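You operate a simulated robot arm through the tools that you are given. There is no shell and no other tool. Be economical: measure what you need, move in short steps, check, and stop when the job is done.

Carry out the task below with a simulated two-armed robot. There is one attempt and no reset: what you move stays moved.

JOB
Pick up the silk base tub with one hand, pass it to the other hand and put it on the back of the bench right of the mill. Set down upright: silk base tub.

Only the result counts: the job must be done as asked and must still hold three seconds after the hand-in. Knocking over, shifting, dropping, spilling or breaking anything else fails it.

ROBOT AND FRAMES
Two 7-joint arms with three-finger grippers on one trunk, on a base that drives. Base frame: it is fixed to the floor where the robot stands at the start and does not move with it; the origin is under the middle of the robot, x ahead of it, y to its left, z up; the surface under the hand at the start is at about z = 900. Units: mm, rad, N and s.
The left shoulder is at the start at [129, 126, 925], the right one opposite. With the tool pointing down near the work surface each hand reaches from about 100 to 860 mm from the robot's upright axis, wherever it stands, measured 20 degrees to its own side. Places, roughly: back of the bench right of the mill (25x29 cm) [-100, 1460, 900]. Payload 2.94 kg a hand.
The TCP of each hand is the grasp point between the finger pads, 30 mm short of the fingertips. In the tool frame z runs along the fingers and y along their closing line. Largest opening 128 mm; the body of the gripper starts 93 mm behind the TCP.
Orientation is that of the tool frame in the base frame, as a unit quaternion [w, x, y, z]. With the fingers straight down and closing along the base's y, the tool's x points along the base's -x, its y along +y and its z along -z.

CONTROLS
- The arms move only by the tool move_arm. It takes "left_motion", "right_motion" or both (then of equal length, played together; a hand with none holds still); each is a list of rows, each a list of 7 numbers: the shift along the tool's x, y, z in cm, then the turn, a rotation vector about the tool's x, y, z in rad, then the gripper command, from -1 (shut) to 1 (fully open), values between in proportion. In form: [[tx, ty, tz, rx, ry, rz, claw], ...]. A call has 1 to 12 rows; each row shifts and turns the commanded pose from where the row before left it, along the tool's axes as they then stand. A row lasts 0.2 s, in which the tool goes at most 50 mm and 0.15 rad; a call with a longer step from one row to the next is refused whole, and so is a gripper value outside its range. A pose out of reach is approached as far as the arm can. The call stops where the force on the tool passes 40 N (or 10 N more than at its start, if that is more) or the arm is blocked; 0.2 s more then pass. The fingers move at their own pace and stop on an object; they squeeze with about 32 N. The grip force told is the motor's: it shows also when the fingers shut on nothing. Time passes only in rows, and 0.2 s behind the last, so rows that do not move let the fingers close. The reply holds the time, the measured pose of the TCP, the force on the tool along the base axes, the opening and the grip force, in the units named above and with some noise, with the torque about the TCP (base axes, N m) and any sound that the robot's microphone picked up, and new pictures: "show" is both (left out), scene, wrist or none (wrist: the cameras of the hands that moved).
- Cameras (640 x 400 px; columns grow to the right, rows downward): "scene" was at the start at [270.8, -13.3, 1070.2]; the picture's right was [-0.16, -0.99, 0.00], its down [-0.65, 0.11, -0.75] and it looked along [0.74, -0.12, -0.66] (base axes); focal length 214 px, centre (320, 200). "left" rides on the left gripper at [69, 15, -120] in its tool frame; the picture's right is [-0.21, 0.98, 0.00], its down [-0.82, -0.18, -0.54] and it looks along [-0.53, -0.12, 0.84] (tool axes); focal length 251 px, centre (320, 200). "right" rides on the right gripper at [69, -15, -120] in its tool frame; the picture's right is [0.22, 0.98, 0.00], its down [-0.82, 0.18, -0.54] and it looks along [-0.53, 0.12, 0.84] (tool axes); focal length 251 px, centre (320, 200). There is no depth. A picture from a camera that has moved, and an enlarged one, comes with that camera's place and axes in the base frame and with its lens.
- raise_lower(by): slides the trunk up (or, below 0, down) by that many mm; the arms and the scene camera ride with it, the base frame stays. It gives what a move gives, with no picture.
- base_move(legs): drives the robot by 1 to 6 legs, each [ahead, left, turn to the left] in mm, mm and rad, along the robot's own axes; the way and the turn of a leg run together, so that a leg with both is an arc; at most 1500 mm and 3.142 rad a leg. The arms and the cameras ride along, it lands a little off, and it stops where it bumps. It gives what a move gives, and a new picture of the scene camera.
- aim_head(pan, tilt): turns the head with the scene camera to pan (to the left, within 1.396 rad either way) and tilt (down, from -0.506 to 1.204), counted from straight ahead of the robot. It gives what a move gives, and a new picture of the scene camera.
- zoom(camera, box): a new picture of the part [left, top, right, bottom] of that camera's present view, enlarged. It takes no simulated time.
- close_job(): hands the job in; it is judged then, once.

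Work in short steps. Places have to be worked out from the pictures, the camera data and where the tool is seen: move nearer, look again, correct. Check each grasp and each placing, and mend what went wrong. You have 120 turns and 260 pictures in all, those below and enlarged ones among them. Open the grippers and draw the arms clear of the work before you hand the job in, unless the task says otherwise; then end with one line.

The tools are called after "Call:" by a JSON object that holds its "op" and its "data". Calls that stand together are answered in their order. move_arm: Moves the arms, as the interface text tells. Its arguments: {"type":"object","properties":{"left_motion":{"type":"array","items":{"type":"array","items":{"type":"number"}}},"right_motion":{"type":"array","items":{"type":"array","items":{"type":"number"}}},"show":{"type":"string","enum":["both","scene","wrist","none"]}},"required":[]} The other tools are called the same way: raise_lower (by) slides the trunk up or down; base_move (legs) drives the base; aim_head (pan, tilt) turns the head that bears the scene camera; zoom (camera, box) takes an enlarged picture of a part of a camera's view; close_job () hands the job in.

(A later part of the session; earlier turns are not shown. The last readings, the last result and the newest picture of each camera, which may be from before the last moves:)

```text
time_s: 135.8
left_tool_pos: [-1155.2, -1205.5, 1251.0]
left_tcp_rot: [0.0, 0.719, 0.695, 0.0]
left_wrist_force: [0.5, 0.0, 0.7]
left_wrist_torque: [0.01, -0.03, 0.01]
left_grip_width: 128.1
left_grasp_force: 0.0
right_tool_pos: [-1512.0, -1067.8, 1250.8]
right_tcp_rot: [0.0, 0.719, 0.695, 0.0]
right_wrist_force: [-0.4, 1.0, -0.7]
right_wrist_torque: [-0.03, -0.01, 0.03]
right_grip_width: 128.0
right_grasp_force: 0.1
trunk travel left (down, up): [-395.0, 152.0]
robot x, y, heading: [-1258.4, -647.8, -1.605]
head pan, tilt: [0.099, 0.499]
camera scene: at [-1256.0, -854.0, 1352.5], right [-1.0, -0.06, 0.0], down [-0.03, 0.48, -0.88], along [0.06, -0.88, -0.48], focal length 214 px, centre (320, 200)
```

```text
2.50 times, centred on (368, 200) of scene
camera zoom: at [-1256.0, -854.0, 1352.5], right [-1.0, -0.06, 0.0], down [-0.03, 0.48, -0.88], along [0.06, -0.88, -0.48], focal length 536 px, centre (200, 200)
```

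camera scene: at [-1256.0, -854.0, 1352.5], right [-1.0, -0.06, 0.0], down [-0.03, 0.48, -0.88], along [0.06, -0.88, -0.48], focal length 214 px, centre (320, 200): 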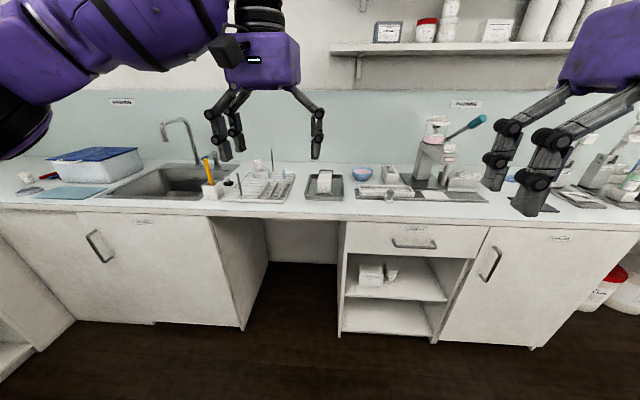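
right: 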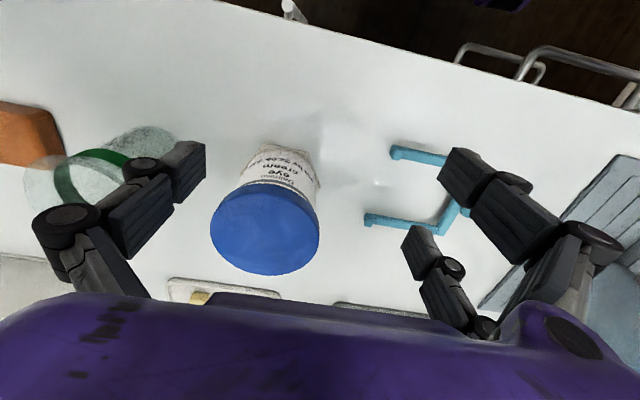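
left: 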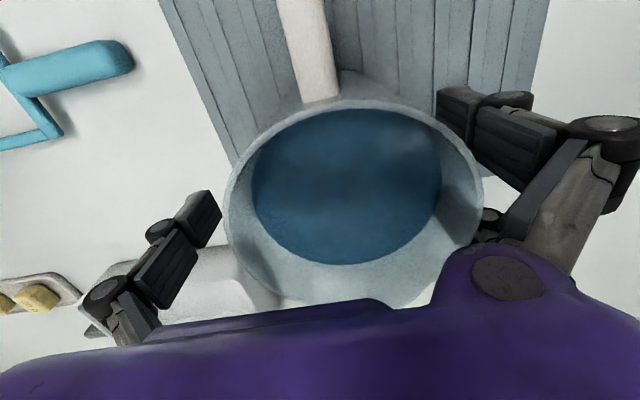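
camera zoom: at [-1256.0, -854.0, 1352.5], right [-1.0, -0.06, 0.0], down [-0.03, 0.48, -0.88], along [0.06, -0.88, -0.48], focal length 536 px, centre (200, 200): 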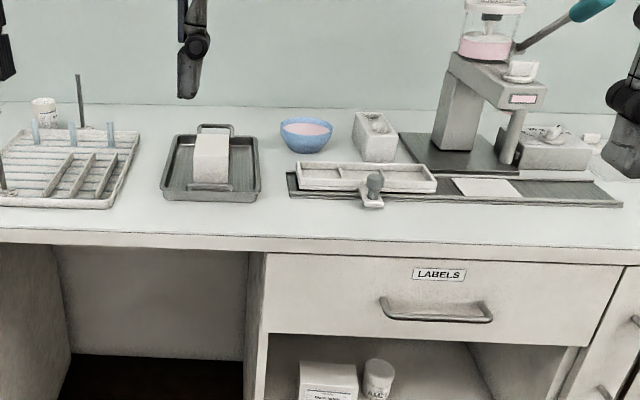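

White tubs: one in the corner next to the wash box and one by the rack. Zoom in and move closer.

Call:
{"op": "zoom", "data": {"camera": "scene", "box": [230, 145, 294, 185]}}

Call:
{"op": "zoom", "data": {"camera": "scene", "box": [8, 165, 56, 195]}}

Call:
{"op": "zoom", "data": {"camera": "scene", "box": [340, 10, 500, 60]}}

Call:
{"op": "base_move", "data": {"legs": [[0, 600, 0]]}}

Call:
{"op": "aim_head", "data": {"pan": 0.5, "tilt": 0.4}}

```text
10.00 times, centred on (262, 165) of scene
camera zoom: at [-1256.0, -854.0, 1352.5], right [-1.0, -0.06, 0.0], down [-0.03, 0.48, -0.88], along [0.06, -0.88, -0.48], focal length 2145 px, centre (900, 550)
```

zoom: 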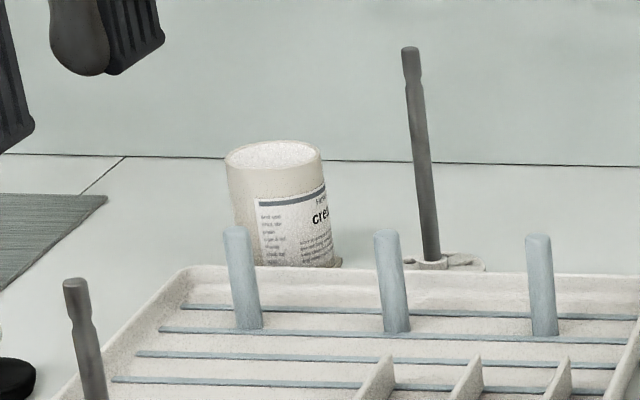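

```text
13.33 times, centred on (32, 180) of scene
camera zoom: at [-1256.0, -854.0, 1352.5], right [-1.0, -0.06, 0.0], down [-0.03, 0.48, -0.88], along [0.06, -0.88, -0.48], focal length 2860 px, centre (4160, 467)
```

zoom: 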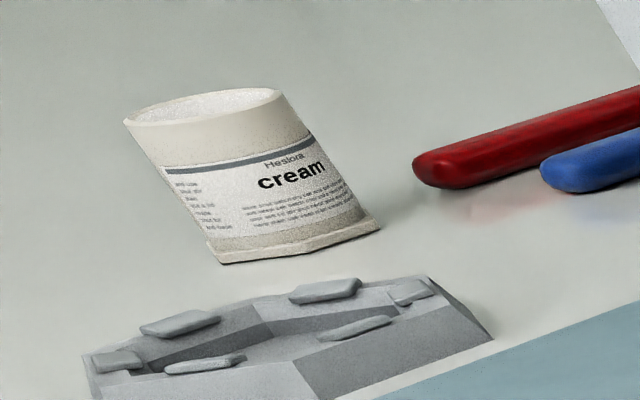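

```text
4.00 times, centred on (420, 35) of scene
camera zoom: at [-1256.0, -854.0, 1352.5], right [-1.0, -0.06, 0.0], down [-0.03, 0.48, -0.88], along [0.06, -0.88, -0.48], focal length 858 px, centre (-80, 860)
```

zoom: 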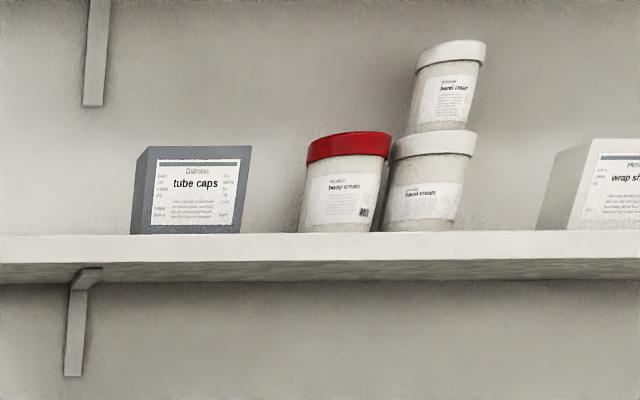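

```text
time_s: 141.6
left_tool_pos: [-553.2, -1227.9, 1250.4]
left_tcp_rot: [0.0, 0.72, 0.694, 0.0]
left_wrist_force: [-0.1, 0.3, -0.2]
left_wrist_torque: [-0.02, -0.04, 0.01]
left_grip_width: 128.2
left_grasp_force: 0.1
right_tool_pos: [-909.0, -1088.5, 1250.5]
right_tcp_rot: [-0.001, 0.721, 0.693, -0.001]
right_wrist_force: [-0.3, 0.0, -0.5]
right_wrist_torque: [0.02, 0.01, -0.02]
right_grip_width: 128.0
right_grasp_force: 0.1
trunk travel left (down, up): [-395.0, 152.0]
robot x, y, heading: [-655.8, -673.3, -1.609]
head pan, tilt: [0.099, 0.499]
camera scene: at [-652.6, -876.0, 1352.5], right [-1.0, -0.06, 0.0], down [-0.03, 0.48, -0.88], along [0.05, -0.88, -0.48], focal length 214 px, centre (320, 200)
```

scene: 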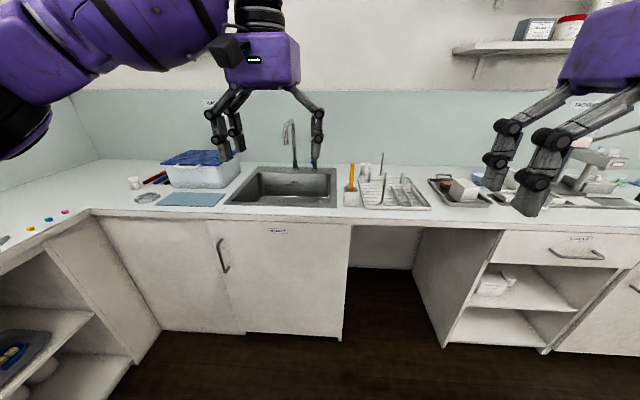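

```text
time_s: 142.5
left_tool_pos: [-552.7, -1226.7, 1250.0]
left_tcp_rot: [0.0, 0.721, 0.693, 0.0]
left_wrist_force: [-0.1, 1.0, 0.4]
left_wrist_torque: [0.01, 0.01, -0.01]
left_grip_width: 127.9
left_grasp_force: 0.1
right_tool_pos: [-908.9, -1090.0, 1249.6]
right_tcp_rot: [0.0, 0.72, 0.694, 0.0]
right_wrist_force: [-0.1, 1.0, -0.1]
right_wrist_torque: [0.01, -0.04, -0.01]
right_grip_width: 128.1
right_grasp_force: 0.1
trunk travel left (down, up): [-395.0, 152.0]
robot x, y, heading: [-651.2, -675.5, -1.613]
head pan, tilt: [0.499, 0.4]
camera scene: at [-617.0, -868.2, 1361.6], right [-0.9, -0.44, 0.0], down [-0.17, 0.35, -0.92], along [0.41, -0.83, -0.39], focal length 214 px, centre (320, 200)
```

scene: 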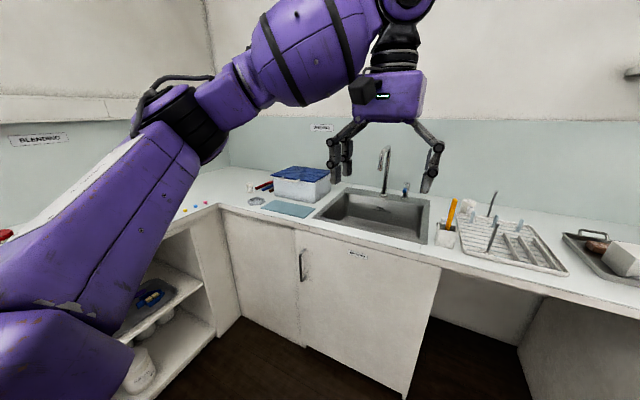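

Check the under-bench shelf to the left here, then I'll turn around to look at the back row of the hand-cream group.

Call:
{"op": "aim_head", "data": {"pan": 1.2, "tilt": 0.6}}

Call:
{"op": "base_move", "data": {"legs": [[-500, -400, 0], [0, 0, 3.1]]}}

Call:
{"op": "aim_head", "data": {"pan": 0.1, "tilt": 0.35}}

```text
time_s: 143.5
left_tool_pos: [-552.8, -1227.8, 1251.6]
left_tcp_rot: [0.0, 0.721, 0.693, 0.0]
left_wrist_force: [0.9, -0.2, -0.3]
left_wrist_torque: [0.02, 0.0, 0.01]
left_grip_width: 127.9
left_grasp_force: 0.1
right_tool_pos: [-909.2, -1090.5, 1250.0]
right_tcp_rot: [0.0, 0.72, 0.694, -0.002]
right_wrist_force: [0.2, -0.7, 0.1]
right_wrist_torque: [-0.02, 0.0, 0.03]
right_grip_width: 128.0
right_grasp_force: 0.1
trunk travel left (down, up): [-395.0, 152.0]
robot x, y, heading: [-653.2, -673.0, -1.608]
head pan, tilt: [1.201, 0.6]
camera scene: at [-577.0, -820.4, 1343.4], right [-0.4, -0.92, 0.0], down [-0.52, 0.22, -0.83], along [0.76, -0.33, -0.56], focal length 214 px, centre (320, 200)
```

scene: 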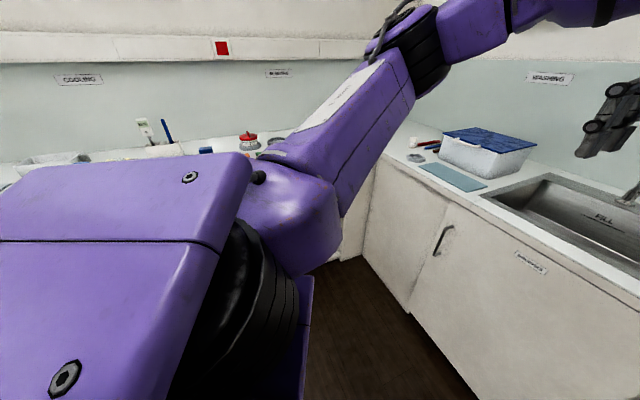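

```text
time_s: 154.8
left_tool_pos: [-1116.3, 394.5, 1250.3]
left_tcp_rot: [0.0, -0.676, 0.737, 0.0]
left_wrist_force: [-0.1, 1.1, -0.6]
left_wrist_torque: [0.04, -0.03, 0.01]
left_grip_width: 128.0
left_grasp_force: 0.1
right_tool_pos: [-766.3, 239.9, 1250.2]
right_tcp_rot: [0.0, -0.677, 0.736, 0.001]
right_wrist_force: [-0.6, 0.6, 0.8]
right_wrist_torque: [0.0, 0.03, 0.01]
right_grip_width: 128.0
right_grasp_force: 0.1
trunk travel left (down, up): [-395.0, 152.0]
robot x, y, heading: [-1043.5, -162.8, 1.49]
head pan, tilt: [1.201, 0.6]
camera scene: at [-1110.9, -13.1, 1343.4], right [0.44, 0.9, 0.0], down [0.51, -0.25, -0.83], along [-0.74, 0.36, -0.56], focal length 214 px, centre (320, 200)
```

scene: 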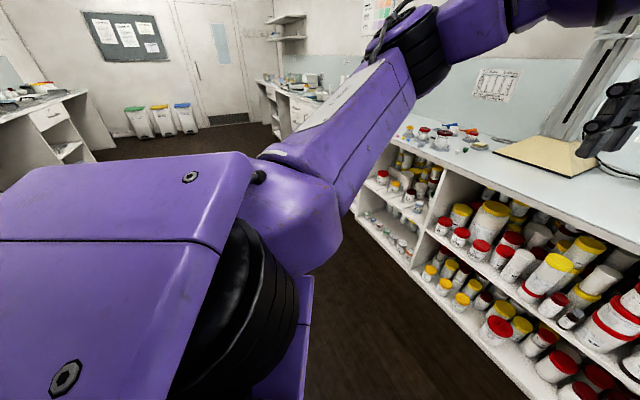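

```text
time_s: 156.2
left_tool_pos: [-1115.4, 393.9, 1249.7]
left_tcp_rot: [-0.001, -0.677, 0.736, 0.0]
left_wrist_force: [-0.9, -0.3, 0.0]
left_wrist_torque: [0.03, -0.04, 0.02]
left_grip_width: 127.9
left_grasp_force: 0.0
right_tool_pos: [-766.8, 240.0, 1250.7]
right_tcp_rot: [0.0, -0.677, 0.736, 0.0]
right_wrist_force: [0.7, -0.3, 0.8]
right_wrist_torque: [0.02, -0.01, 0.01]
right_grip_width: 128.0
right_grasp_force: 0.1
trunk travel left (down, up): [-395.0, 152.0]
robot x, y, heading: [-1039.8, -166.1, 1.48]
head pan, tilt: [0.099, 0.351]
camera scene: at [-1032.9, 41.2, 1366.2], right [1.0, 0.02, 0.0], down [0.01, -0.34, -0.94], along [-0.01, 0.94, -0.34], focal length 214 px, centre (320, 200)
```

scene: 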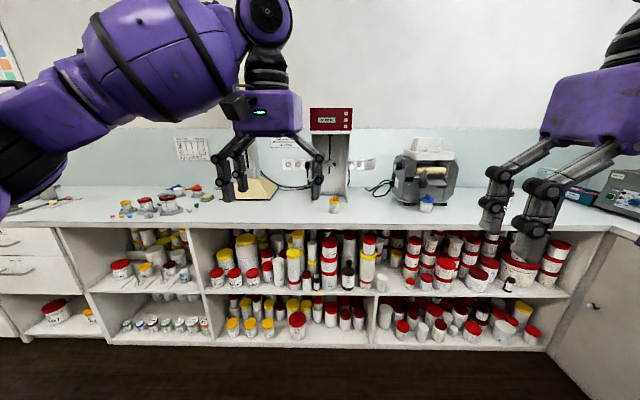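

Call:
{"op": "zoom", "data": {"camera": "scene", "box": [110, 175, 238, 225]}}

Call:
{"op": "zoom", "data": {"camera": "scene", "box": [165, 178, 213, 208]}}

Call:
{"op": "zoom", "data": {"camera": "scene", "box": [190, 225, 390, 350]}}

Call:
{"op": "zoom", "data": {"camera": "scene", "box": [380, 225, 580, 350]}}

```text
5.00 times, centred on (174, 200) of scene
camera zoom: at [-1032.9, 41.2, 1366.2], right [1.0, 0.02, 0.0], down [0.01, -0.34, -0.94], along [-0.01, 0.94, -0.34], focal length 1072 px, centre (1050, 200)
```

zoom: 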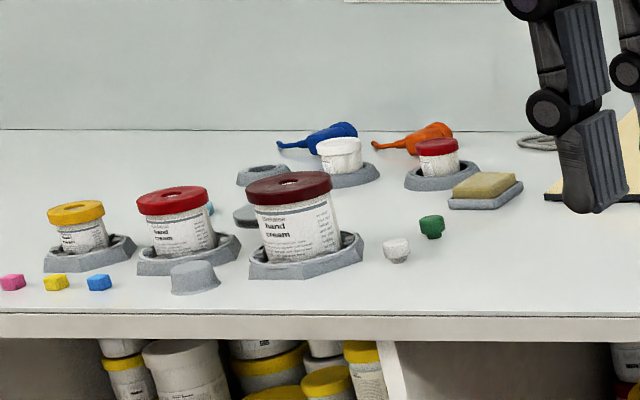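

```text
13.33 times, centred on (189, 193) of scene
camera zoom: at [-1032.9, 41.2, 1366.2], right [1.0, 0.02, 0.0], down [0.01, -0.34, -0.94], along [-0.01, 0.94, -0.34], focal length 2860 px, centre (2067, 293)
```

zoom: 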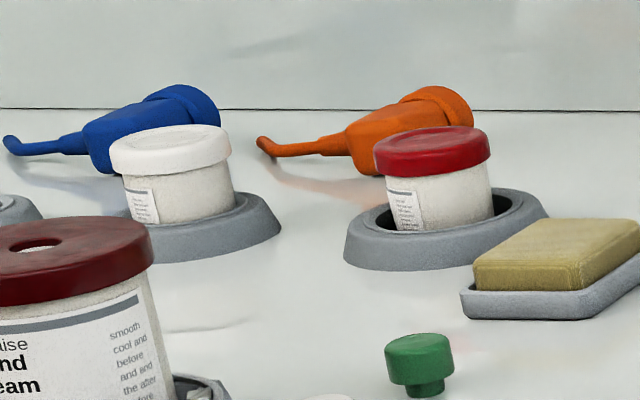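

```text
3.20 times, centred on (290, 288) of scene
camera zoom: at [-1032.9, 41.2, 1366.2], right [1.0, 0.02, 0.0], down [0.01, -0.34, -0.94], along [-0.01, 0.94, -0.34], focal length 686 px, centre (416, -80)
```

zoom: 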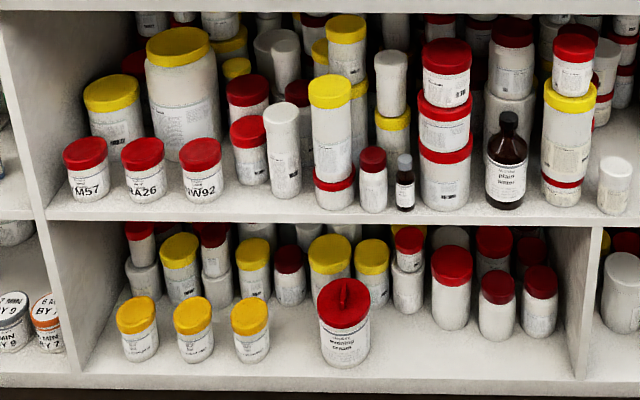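

```text
3.20 times, centred on (480, 288) of scene
camera zoom: at [-1032.9, 41.2, 1366.2], right [1.0, 0.02, 0.0], down [0.01, -0.34, -0.94], along [-0.01, 0.94, -0.34], focal length 686 px, centre (-192, -80)
```

zoom: 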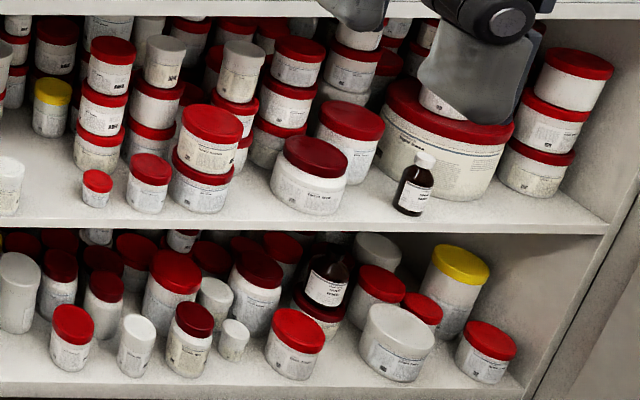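

The back-row white and red tubs have labels facing left; drive left to read them.

Call:
{"op": "base_move", "data": {"legs": [[0, 1150, 0]]}}

Call:
{"op": "aim_head", "data": {"pan": -0.2, "tilt": 0.4}}

```text
time_s: 166.7
left_tool_pos: [-2282.5, 496.1, 1249.3]
left_tcp_rot: [0.001, -0.674, 0.739, 0.0]
left_wrist_force: [0.2, 0.2, -0.7]
left_wrist_torque: [-0.04, -0.01, 0.01]
left_grip_width: 127.8
left_grasp_force: 0.1
right_tool_pos: [-1934.1, 340.6, 1250.3]
right_tcp_rot: [0.001, -0.675, 0.738, 0.001]
right_wrist_force: [-0.1, -0.7, -0.9]
right_wrist_torque: [0.0, -0.03, 0.02]
right_grip_width: 128.0
right_grasp_force: 0.1
trunk travel left (down, up): [-395.0, 152.0]
robot x, y, heading: [-2207.8, -63.8, 1.483]
head pan, tilt: [0.099, 0.351]
camera scene: at [-2201.5, 143.0, 1366.2], right [1.0, 0.01, 0.0], down [0.0, -0.34, -0.94], along [-0.01, 0.94, -0.34], focal length 214 px, centre (320, 200)
```

scene: 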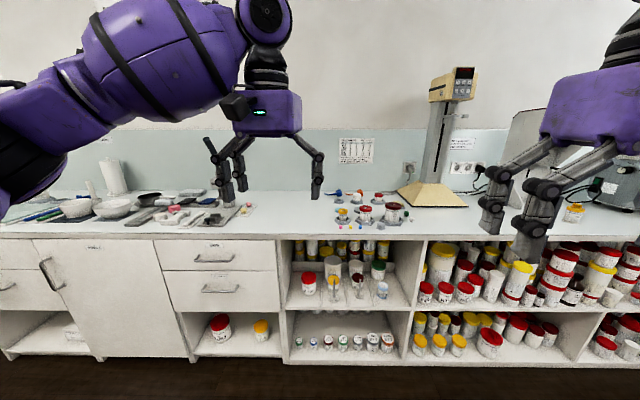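

```text
time_s: 167.5
left_tool_pos: [-2282.4, 496.1, 1249.0]
left_tcp_rot: [0.0, -0.675, 0.738, 0.0]
left_wrist_force: [-0.1, 0.2, 0.2]
left_wrist_torque: [0.03, -0.01, 0.0]
left_grip_width: 128.0
left_grasp_force: 0.1
right_tool_pos: [-1933.8, 339.5, 1251.5]
right_tcp_rot: [0.001, -0.675, 0.738, 0.001]
right_wrist_force: [0.3, 0.8, 0.2]
right_wrist_torque: [0.01, 0.0, -0.02]
right_grip_width: 128.0
right_grasp_force: 0.0
trunk travel left (down, up): [-395.0, 152.0]
robot x, y, heading: [-2211.1, -61.8, 1.48]
head pan, tilt: [-0.201, 0.4]
camera scene: at [-2174.2, 138.7, 1361.6], right [0.96, -0.29, 0.0], down [-0.11, -0.37, -0.92], along [0.26, 0.88, -0.39], focal length 214 px, centre (320, 200)
```

scene: 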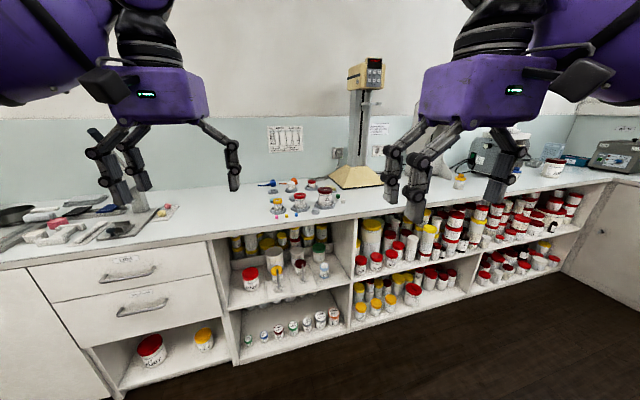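

Call:
{"op": "zoom", "data": {"camera": "scene", "box": [280, 172, 344, 212]}}

Call:
{"op": "zoom", "data": {"camera": "scene", "box": [225, 230, 353, 310]}}

```text
10.00 times, centred on (312, 192) of scene
camera zoom: at [-2174.2, 138.7, 1361.6], right [0.96, -0.29, 0.0], down [-0.11, -0.37, -0.92], along [0.26, 0.88, -0.39], focal length 2145 px, centre (400, 280)
```

zoom: 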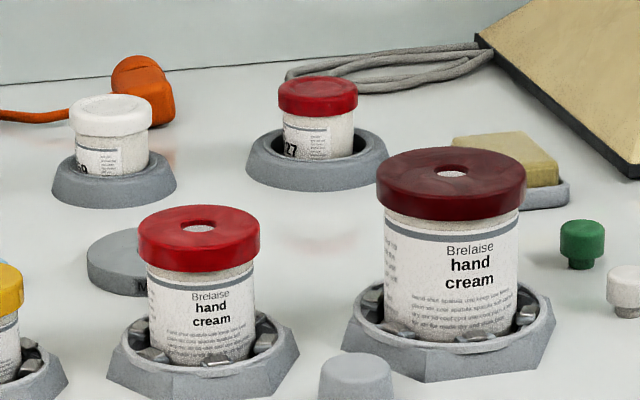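

```text
5.00 times, centred on (289, 270) of scene
camera zoom: at [-2174.2, 138.7, 1361.6], right [0.96, -0.29, 0.0], down [-0.11, -0.37, -0.92], along [0.26, 0.88, -0.39], focal length 1072 px, centre (475, -150)
```

zoom: 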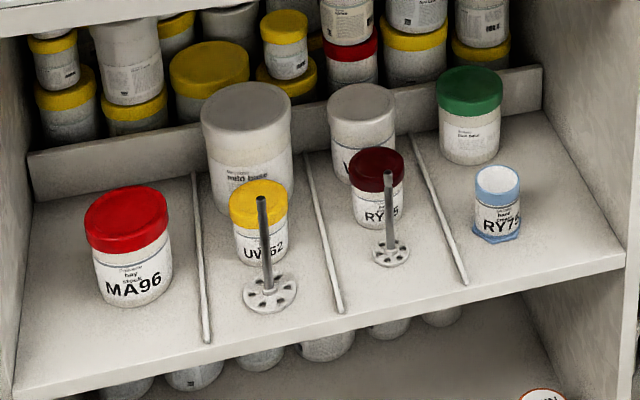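

Call:
{"op": "zoom", "data": {"camera": "scene", "box": [265, 240, 329, 280]}}

Call:
{"op": "base_move", "data": {"legs": [[0, 700, 0]]}}

Call:
{"op": "aim_head", "data": {"pan": -0.6, "tilt": 0.35}}

```text
10.00 times, centred on (297, 260) of scene
camera zoom: at [-2174.2, 138.7, 1361.6], right [0.96, -0.29, 0.0], down [-0.11, -0.37, -0.92], along [0.26, 0.88, -0.39], focal length 2145 px, centre (550, -400)
```

zoom: 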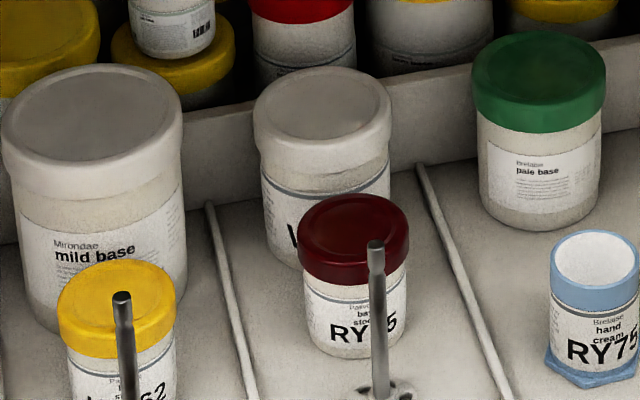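

```text
time_s: 174.1
left_tool_pos: [-2967.0, 563.9, 1250.8]
left_tcp_rot: [0.0, -0.669, 0.743, 0.0]
left_wrist_force: [0.2, -0.5, 0.1]
left_wrist_torque: [0.02, 0.03, -0.01]
left_grip_width: 128.1
left_grasp_force: 0.1
right_tool_pos: [-2621.3, 404.0, 1250.5]
right_tcp_rot: [0.0, -0.67, 0.742, 0.001]
right_wrist_force: [0.0, 0.9, 0.1]
right_wrist_torque: [-0.02, -0.02, 0.03]
right_grip_width: 127.9
right_grasp_force: 0.0
trunk travel left (down, up): [-395.0, 152.0]
robot x, y, heading: [-2903.3, 6.5, 1.467]
head pan, tilt: [-0.201, 0.4]
camera scene: at [-2864.0, 205.1, 1361.6], right [0.95, -0.3, 0.0], down [-0.12, -0.37, -0.92], along [0.28, 0.88, -0.39], focal length 214 px, centre (320, 200)
```

scene: 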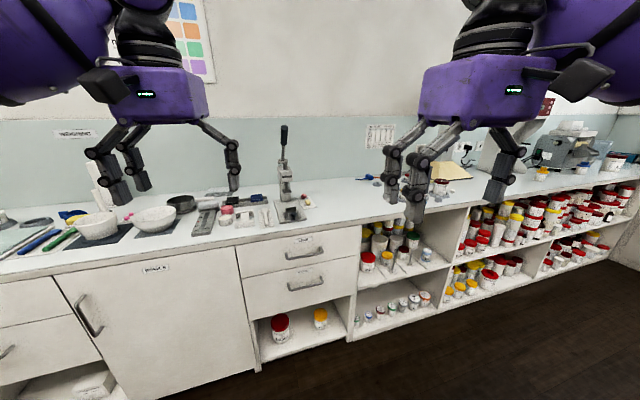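

```text
time_s: 174.9
left_tool_pos: [-2967.3, 563.4, 1250.3]
left_tcp_rot: [0.0, -0.669, 0.743, 0.0]
left_wrist_force: [0.3, 0.1, 0.2]
left_wrist_torque: [0.01, 0.01, -0.02]
left_grip_width: 128.0
left_grasp_force: 0.0
right_tool_pos: [-2621.7, 403.8, 1250.3]
right_tcp_rot: [0.0, -0.67, 0.743, 0.001]
right_wrist_force: [1.2, -0.7, -0.8]
right_wrist_torque: [0.0, -0.02, -0.01]
right_grip_width: 128.1
right_grasp_force: 0.1
trunk travel left (down, up): [-395.0, 152.0]
robot x, y, heading: [-2902.5, 7.1, 1.47]
head pan, tilt: [-0.6, 0.351]
camera scene: at [-2831.6, 187.8, 1366.2], right [0.76, -0.65, 0.0], down [-0.22, -0.26, -0.94], along [0.61, 0.72, -0.34], focal length 214 px, centre (320, 200)
```

scene: 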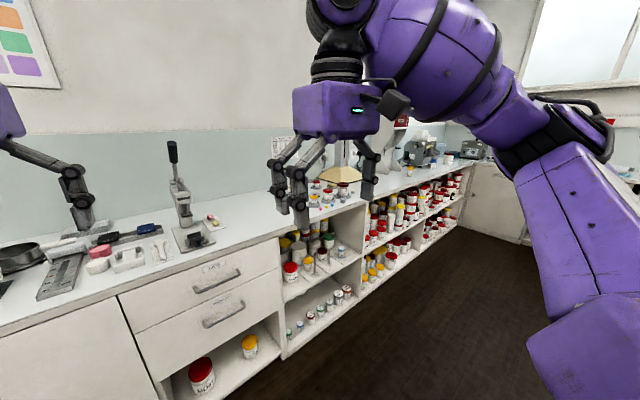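

Call:
{"op": "zoom", "data": {"camera": "scene", "box": [305, 175, 353, 205]}}

Call:
{"op": "zoom", "data": {"camera": "scene", "box": [170, 320, 298, 400]}}

```text
13.33 times, centred on (329, 190) of scene
camera zoom: at [-2831.6, 187.8, 1366.2], right [0.76, -0.65, 0.0], down [-0.22, -0.26, -0.94], along [0.61, 0.72, -0.34], focal length 2860 px, centre (200, 333)
```

zoom: 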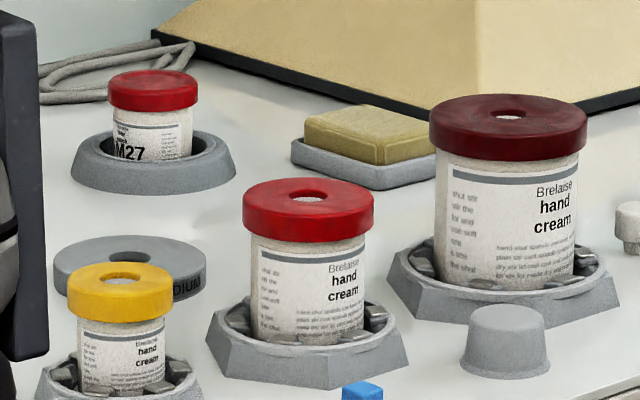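

```text
5.00 times, centred on (234, 360) of scene
camera zoom: at [-2831.6, 187.8, 1366.2], right [0.76, -0.65, 0.0], down [-0.22, -0.26, -0.94], along [0.61, 0.72, -0.34], focal length 1072 px, centre (750, -600)
```

zoom: 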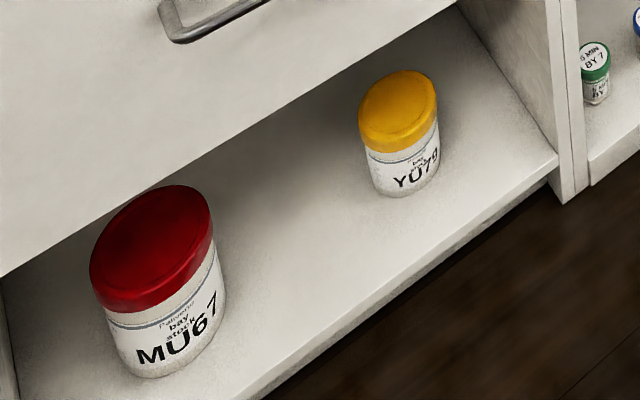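

Those are hand cream/bay stock. Now the far end of the BULK bench, where tub labels weren't readable.

Call:
{"op": "base_move", "data": {"legs": [[-200, 0, 0], [0, 0, -3.04], [200, -1500, 0]]}}

Call:
{"op": "aim_head", "data": {"pan": -0.3, "tilt": 0.35}}

```text
refused: leg 3 is longer than a leg can be; nothing moved
```

```text
time_s: 175.7
left_tool_pos: [-2967.5, 563.6, 1249.8]
left_tcp_rot: [-0.001, -0.67, 0.743, 0.0]
left_wrist_force: [0.2, -0.2, 0.1]
left_wrist_torque: [0.01, -0.01, -0.03]
left_grip_width: 128.2
left_grasp_force: 0.0
right_tool_pos: [-2621.7, 403.1, 1250.1]
right_tcp_rot: [0.001, -0.669, 0.743, 0.0]
right_wrist_force: [-0.3, -0.2, -0.5]
right_wrist_torque: [0.0, -0.01, 0.0]
right_grip_width: 127.9
right_grasp_force: 0.0
trunk travel left (down, up): [-395.0, 152.0]
robot x, y, heading: [-2903.2, 4.7, 1.466]
head pan, tilt: [-0.3, 0.351]
camera scene: at [-2855.1, 202.3, 1366.2], right [0.92, -0.39, 0.0], down [-0.14, -0.32, -0.94], along [0.37, 0.86, -0.34], focal length 214 px, centre (320, 200)
```

scene: 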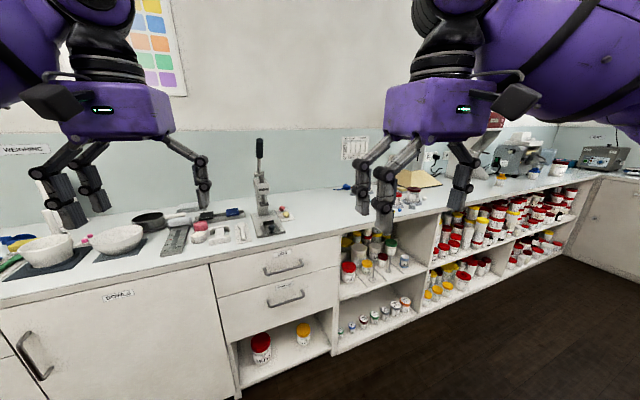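

Call:
{"op": "base_move", "data": {"legs": [[-200, 0, 0], [0, 0, -3.04], [200, -1400, 0], [0, -300, 0]]}}

Call:
{"op": "zoom", "data": {"camera": "scene", "box": [380, 130, 636, 290]}}

```text
time_s: 199.5
left_tool_pos: [-4543.5, -889.3, 1250.2]
left_tcp_rot: [0.0, 0.72, 0.694, -0.001]
left_wrist_force: [-0.3, -1.2, -0.3]
left_wrist_torque: [0.01, -0.01, -0.01]
left_grip_width: 127.9
left_grasp_force: 0.1
right_tool_pos: [-4899.6, -752.6, 1251.9]
right_tcp_rot: [0.001, 0.719, 0.695, -0.001]
right_wrist_force: [-1.0, -0.1, 0.0]
right_wrist_torque: [0.01, -0.02, 0.01]
right_grip_width: 128.2
right_grasp_force: 0.0
trunk travel left (down, up): [-395.0, 152.0]
robot x, y, heading: [-4651.0, -341.2, -1.603]
head pan, tilt: [-0.3, 0.351]
camera scene: at [-4681.1, -535.7, 1366.2], right [-0.94, 0.33, 0.0], down [0.11, 0.32, -0.94], along [-0.31, -0.89, -0.34], focal length 214 px, centre (320, 200)
```

scene: 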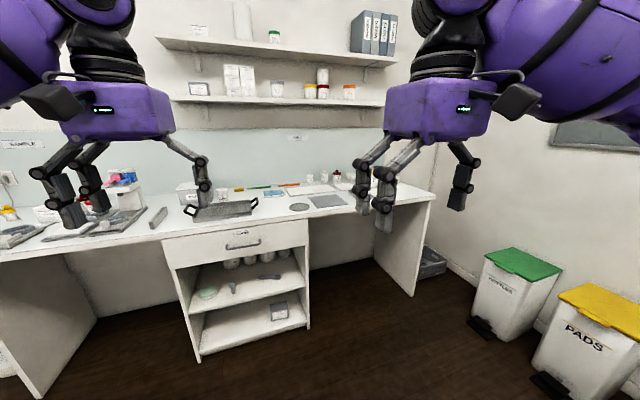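

```text
2.50 times, centred on (508, 210) of scene
camera zoom: at [-4681.1, -535.7, 1366.2], right [-0.94, 0.33, 0.0], down [0.11, 0.32, -0.94], along [-0.31, -0.89, -0.34], focal length 536 px, centre (-150, 175)
```

zoom: 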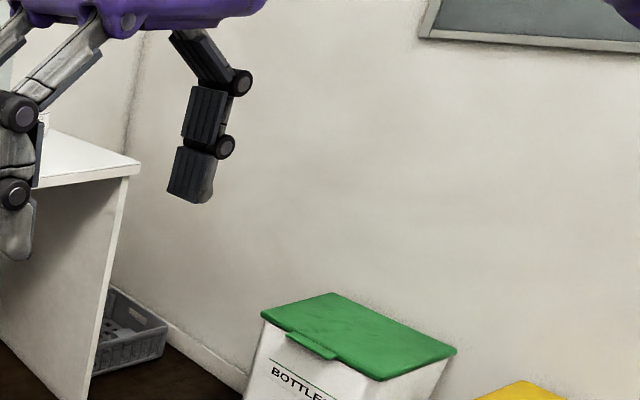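

Call:
{"op": "zoom", "data": {"camera": "scene", "box": [295, 160, 375, 210]}}

Call:
{"op": "base_move", "data": {"legs": [[0, -400, 0]]}}

Call:
{"op": "aim_head", "data": {"pan": 0.0, "tilt": 0.4}}

```text
8.00 times, centred on (335, 185) of scene
camera zoom: at [-4681.1, -535.7, 1366.2], right [-0.94, 0.33, 0.0], down [0.11, 0.32, -0.94], along [-0.31, -0.89, -0.34], focal length 1716 px, centre (200, 320)
```

zoom: 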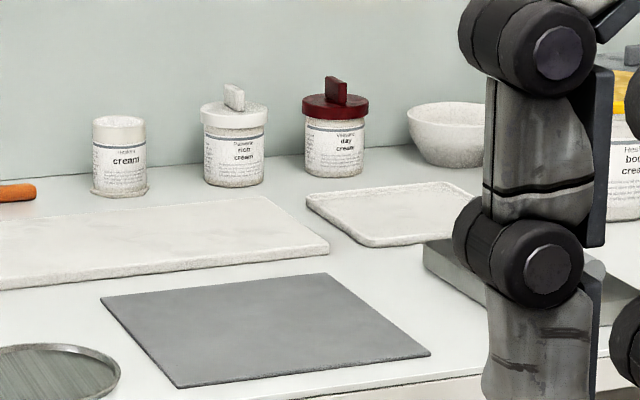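

```text
time_s: 203.6
left_tool_pos: [-4954.6, -873.9, 1248.5]
left_tcp_rot: [0.0, 0.723, 0.691, 0.0]
left_wrist_force: [-0.3, 0.3, -0.1]
left_wrist_torque: [0.0, 0.01, 0.0]
left_grip_width: 128.0
left_grasp_force: 0.0
right_tool_pos: [-5308.8, -734.0, 1249.1]
right_tcp_rot: [0.0, 0.722, 0.691, 0.0]
right_wrist_force: [-0.5, 0.3, 0.1]
right_wrist_torque: [0.03, -0.03, 0.01]
right_grip_width: 128.2
right_grasp_force: 0.1
trunk travel left (down, up): [-395.0, 152.0]
robot x, y, heading: [-5050.8, -317.8, -1.616]
head pan, tilt: [-0.3, 0.351]
camera scene: at [-5087.9, -519.4, 1366.2], right [-0.94, 0.34, 0.0], down [0.12, 0.32, -0.94], along [-0.32, -0.88, -0.34], focal length 214 px, centre (320, 200)
```

scene: 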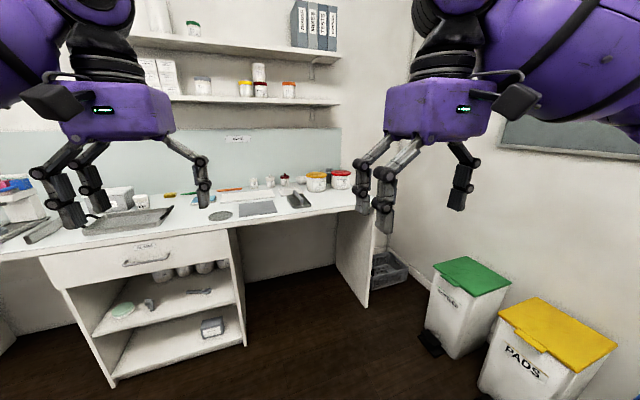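

```text
time_s: 204.4
left_tool_pos: [-4954.4, -875.1, 1249.5]
left_tcp_rot: [-0.001, 0.723, 0.691, 0.001]
left_wrist_force: [0.7, -0.6, 0.3]
left_wrist_torque: [0.04, -0.01, 0.01]
left_grip_width: 127.9
left_grasp_force: 0.0
right_tool_pos: [-5308.4, -735.3, 1251.1]
right_tcp_rot: [0.0, 0.723, 0.691, -0.001]
right_wrist_force: [0.5, -0.4, 0.5]
right_wrist_torque: [-0.03, 0.01, -0.03]
right_grip_width: 127.9
right_grasp_force: 0.0
trunk travel left (down, up): [-395.0, 152.0]
robot x, y, heading: [-5051.4, -322.2, -1.616]
head pan, tilt: [0.0, 0.4]
camera scene: at [-5060.7, -524.3, 1361.6], right [-1.0, 0.05, 0.0], down [0.02, 0.39, -0.92], along [-0.04, -0.92, -0.39], focal length 214 px, centre (320, 200)
```

scene: 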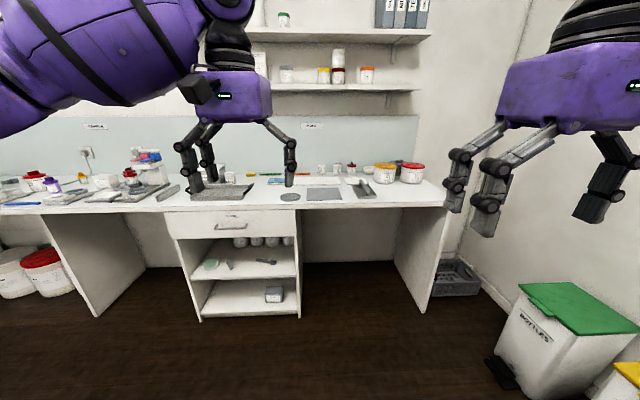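

Call:
{"op": "zoom", "data": {"camera": "scene", "box": [330, 145, 442, 205]}}

Call:
{"op": "zoom", "data": {"camera": "scene", "box": [200, 225, 300, 305]}}

Call:
{"op": "zoom", "data": {"camera": "scene", "box": [75, 160, 115, 190]}}

```text
5.71 times, centred on (386, 175) of scene
camera zoom: at [-5060.7, -524.3, 1361.6], right [-1.0, 0.05, 0.0], down [0.02, 0.39, -0.92], along [-0.04, -0.92, -0.39], focal length 1226 px, centre (-57, 343)
```

zoom: 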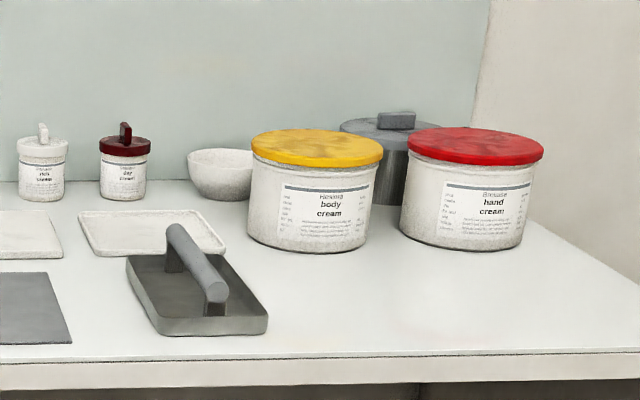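

```text
5.00 times, centred on (250, 265) of scene
camera zoom: at [-5060.7, -524.3, 1361.6], right [-1.0, 0.05, 0.0], down [0.02, 0.39, -0.92], along [-0.04, -0.92, -0.39], focal length 1072 px, centre (670, -125)
```

zoom: 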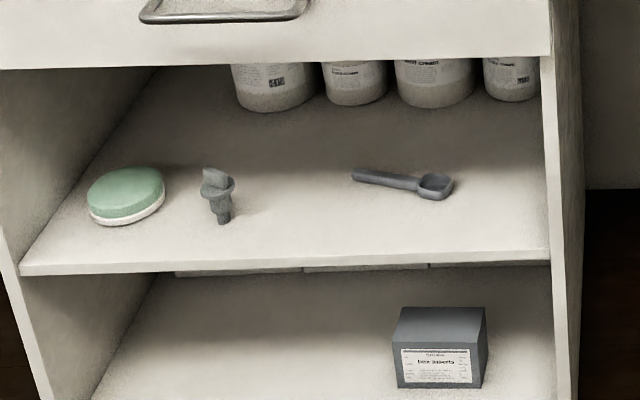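

```text
13.33 times, centred on (95, 175) of scene
camera zoom: at [-5060.7, -524.3, 1361.6], right [-1.0, 0.05, 0.0], down [0.02, 0.39, -0.92], along [-0.04, -0.92, -0.39], focal length 2860 px, centre (3320, 533)
```

zoom: 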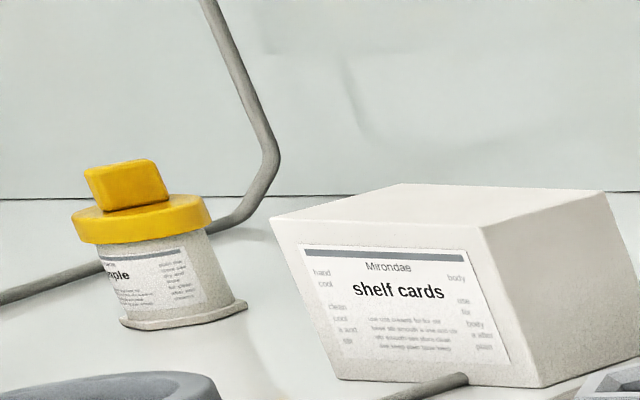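

Not here either. The coded white and red tubs in the back row (M27, ..9) remain unread; I go view them from the left side, facing +x.

Call:
{"op": "base_move", "data": {"legs": [[0, 0, 1.616], [1300, 400, 0], [1200, 300, 0]]}}

Call:
{"op": "aim_head", "data": {"pan": 0.55, "tilt": 0.3}}

```text
time_s: 221.0
left_tool_pos: [-1989.9, 504.8, 1250.3]
left_tcp_rot: [0.0, -0.003, 1.0, 0.0]
left_wrist_force: [-0.2, 0.3, 0.1]
left_wrist_torque: [0.0, -0.01, 0.01]
left_grip_width: 127.9
left_grasp_force: 0.0
right_tool_pos: [-2111.2, 142.5, 1249.4]
right_tcp_rot: [0.001, -0.004, 1.0, 0.0]
right_wrist_force: [0.2, -1.0, 0.3]
right_wrist_torque: [-0.02, 0.02, 0.0]
right_grip_width: 128.1
right_grasp_force: 0.0
trunk travel left (down, up): [-395.0, 152.0]
robot x, y, heading: [-2537.7, 377.0, 0.011]
head pan, tilt: [0.0, 0.4]
camera scene: at [-2333.9, 380.4, 1361.7], right [0.01, -1.0, 0.0], down [-0.39, 0.0, -0.92], along [0.92, 0.01, -0.39], focal length 214 px, centre (320, 200)
```

scene: 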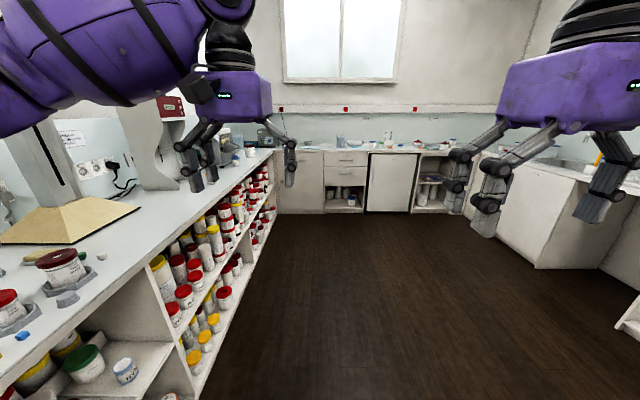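

```text
time_s: 222.0
left_tool_pos: [-1990.9, 505.6, 1250.8]
left_tcp_rot: [0.0, -0.003, 1.0, 0.0]
left_wrist_force: [0.0, -0.1, -0.7]
left_wrist_torque: [0.01, 0.0, 0.01]
left_grip_width: 128.4
left_grasp_force: 0.1
right_tool_pos: [-2110.3, 142.8, 1250.9]
right_tcp_rot: [0.0, -0.004, 1.0, 0.0]
right_wrist_force: [-0.1, -0.2, 0.0]
right_wrist_torque: [-0.03, 0.02, 0.04]
right_grip_width: 127.7
right_grasp_force: 0.0
trunk travel left (down, up): [-395.0, 152.0]
robot x, y, heading: [-2539.3, 378.3, 0.008]
head pan, tilt: [0.55, 0.3]
camera scene: at [-2347.2, 428.9, 1370.9], right [0.53, -0.85, 0.0], down [-0.25, -0.16, -0.96], along [0.81, 0.51, -0.3], focal length 214 px, centre (320, 200)
```

scene: 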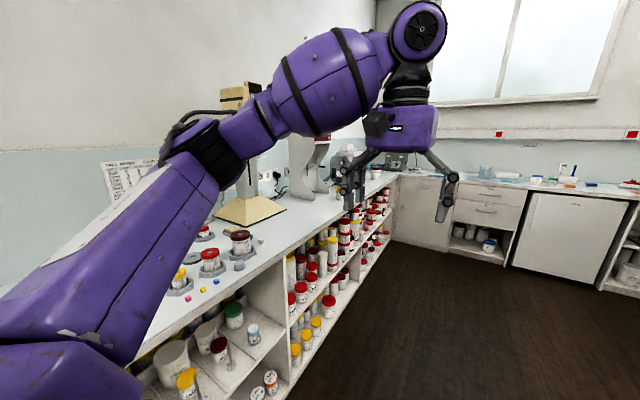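

Tubs are also visible in the under-bench shelves of the first bench (right). Zoom these and the back-row tub.

Call:
{"op": "zoom", "data": {"camera": "scene", "box": [185, 220, 249, 260]}}

Call:
{"op": "zoom", "data": {"camera": "scene", "box": [445, 215, 525, 265]}}

Call:
{"op": "zoom", "data": {"camera": "scene", "box": [460, 150, 620, 200]}}

Call:
{"op": "zoom", "data": {"camera": "scene", "box": [592, 235, 640, 295]}}

```text
10.00 times, centred on (217, 240) of scene
camera zoom: at [-2347.2, 428.9, 1370.9], right [0.53, -0.85, 0.0], down [-0.25, -0.16, -0.96], along [0.81, 0.51, -0.3], focal length 2145 px, centre (1350, -200)
```

zoom: 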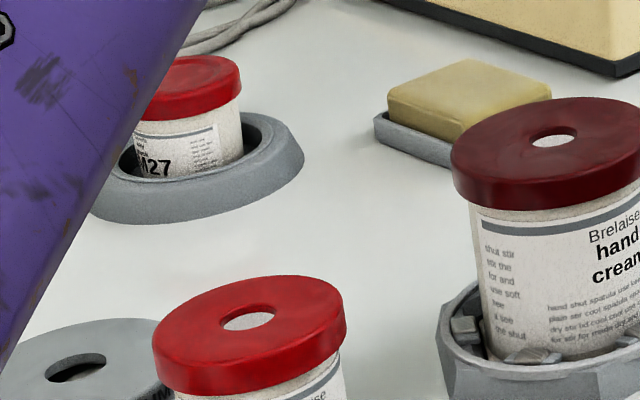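

```text
8.00 times, centred on (485, 240) of scene
camera zoom: at [-2347.2, 428.9, 1370.9], right [0.53, -0.85, 0.0], down [-0.25, -0.16, -0.96], along [0.81, 0.51, -0.3], focal length 1716 px, centre (-1000, -120)
```

zoom: 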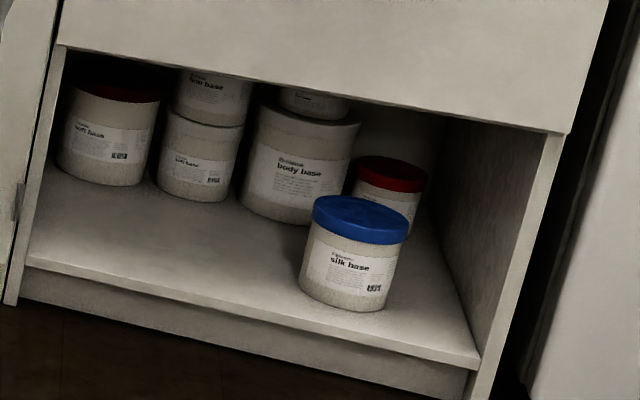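

```text
4.00 times, centred on (540, 175) of scene
camera zoom: at [-2347.2, 428.9, 1370.9], right [0.53, -0.85, 0.0], down [-0.25, -0.16, -0.96], along [0.81, 0.51, -0.3], focal length 858 px, centre (-560, 300)
```

zoom: 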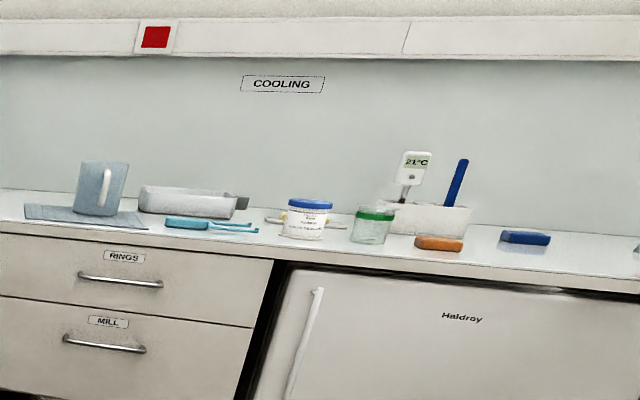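

```text
6.67 times, centred on (616, 265) of scene
camera zoom: at [-2347.2, 428.9, 1370.9], right [0.53, -0.85, 0.0], down [-0.25, -0.16, -0.96], along [0.81, 0.51, -0.3], focal length 1430 px, centre (-1653, -233)
```

zoom: 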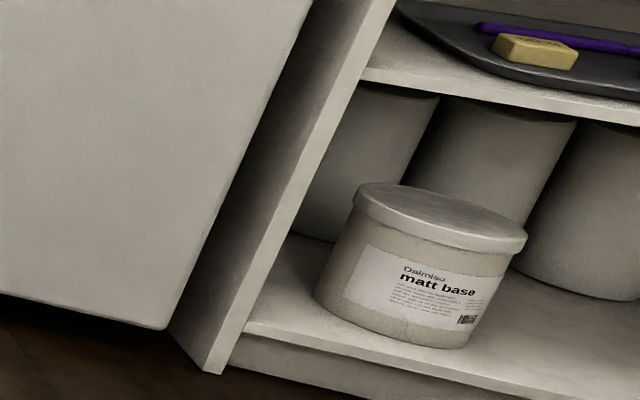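

Found it: "silk base" tub, blue lid, on the low shelf under the RINGS/MILL drawers of the first bench (around y≈-30). I drive there, keeping distance.

Call:
{"op": "base_move", "data": {"legs": [[1200, -200, 0], [600, -190, 0]]}}

Call:
{"op": "aim_head", "data": {"pan": 0.0, "tilt": 0.75}}

```text
time_s: 231.2
left_tool_pos: [-210.5, 125.0, 1250.0]
left_tcp_rot: [-0.001, -0.007, 1.0, 0.0]
left_wrist_force: [0.2, 0.9, 0.8]
left_wrist_torque: [-0.03, 0.04, 0.03]
left_grip_width: 128.2
left_grasp_force: 0.1
right_tool_pos: [-330.2, -236.5, 1251.1]
right_tcp_rot: [0.0, -0.008, 1.0, 0.0]
right_wrist_force: [-0.5, -0.1, -0.1]
right_wrist_torque: [-0.03, 0.03, -0.02]
right_grip_width: 127.9
right_grasp_force: 0.0
trunk travel left (down, up): [-395.0, 152.0]
robot x, y, heading: [-757.8, -5.5, 0.012]
head pan, tilt: [0.55, 0.3]
camera scene: at [-567.7, 47.9, 1370.9], right [0.53, -0.85, 0.0], down [-0.25, -0.16, -0.96], along [0.81, 0.51, -0.3], focal length 214 px, centre (320, 200)
```

scene: 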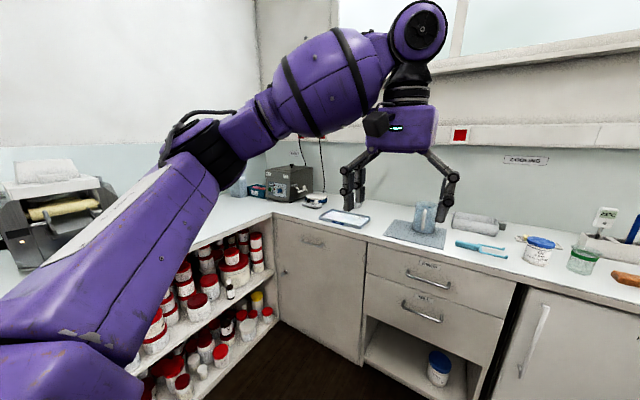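

```text
time_s: 232.2
left_tool_pos: [-211.2, 126.1, 1250.9]
left_tcp_rot: [0.001, -0.007, 1.0, 0.0]
left_wrist_force: [-0.9, -0.4, 0.3]
left_wrist_torque: [0.0, -0.01, -0.04]
left_grip_width: 128.1
left_grasp_force: 0.1
right_tool_pos: [-329.8, -237.2, 1250.3]
right_tcp_rot: [0.002, -0.008, 1.0, 0.0]
right_wrist_force: [1.6, -0.3, -0.8]
right_wrist_torque: [0.0, 0.03, 0.03]
right_grip_width: 128.0
right_grasp_force: 0.1
trunk travel left (down, up): [-395.0, 152.0]
robot x, y, heading: [-759.9, -5.5, 0.012]
head pan, tilt: [0.0, 0.75]
camera scene: at [-563.7, -0.7, 1330.6], right [0.01, -1.0, 0.0], down [-0.68, -0.01, -0.73], along [0.73, 0.01, -0.68], focal length 214 px, centre (320, 200)
```

scene: 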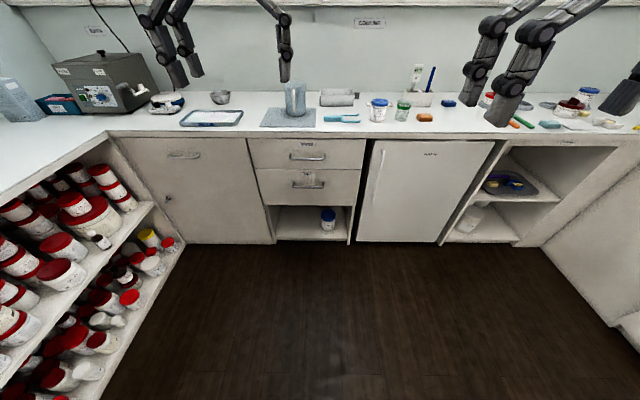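

Call:
{"op": "zoom", "data": {"camera": "scene", "box": [260, 180, 380, 255]}}

```text
5.33 times, centred on (320, 218) of scene
camera zoom: at [-563.7, -0.7, 1330.6], right [0.01, -1.0, 0.0], down [-0.68, -0.01, -0.73], along [0.73, 0.01, -0.68], focal length 1144 px, centre (320, 107)
```

zoom: 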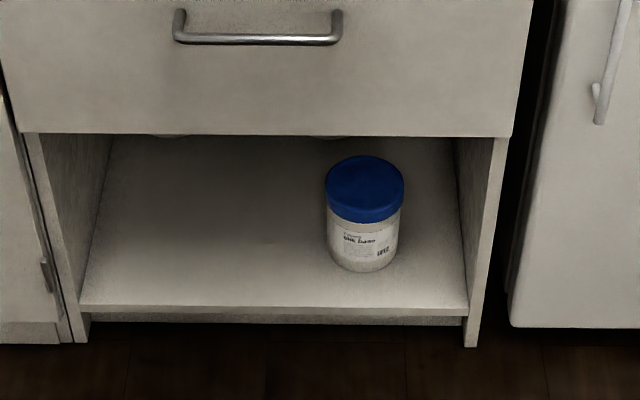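

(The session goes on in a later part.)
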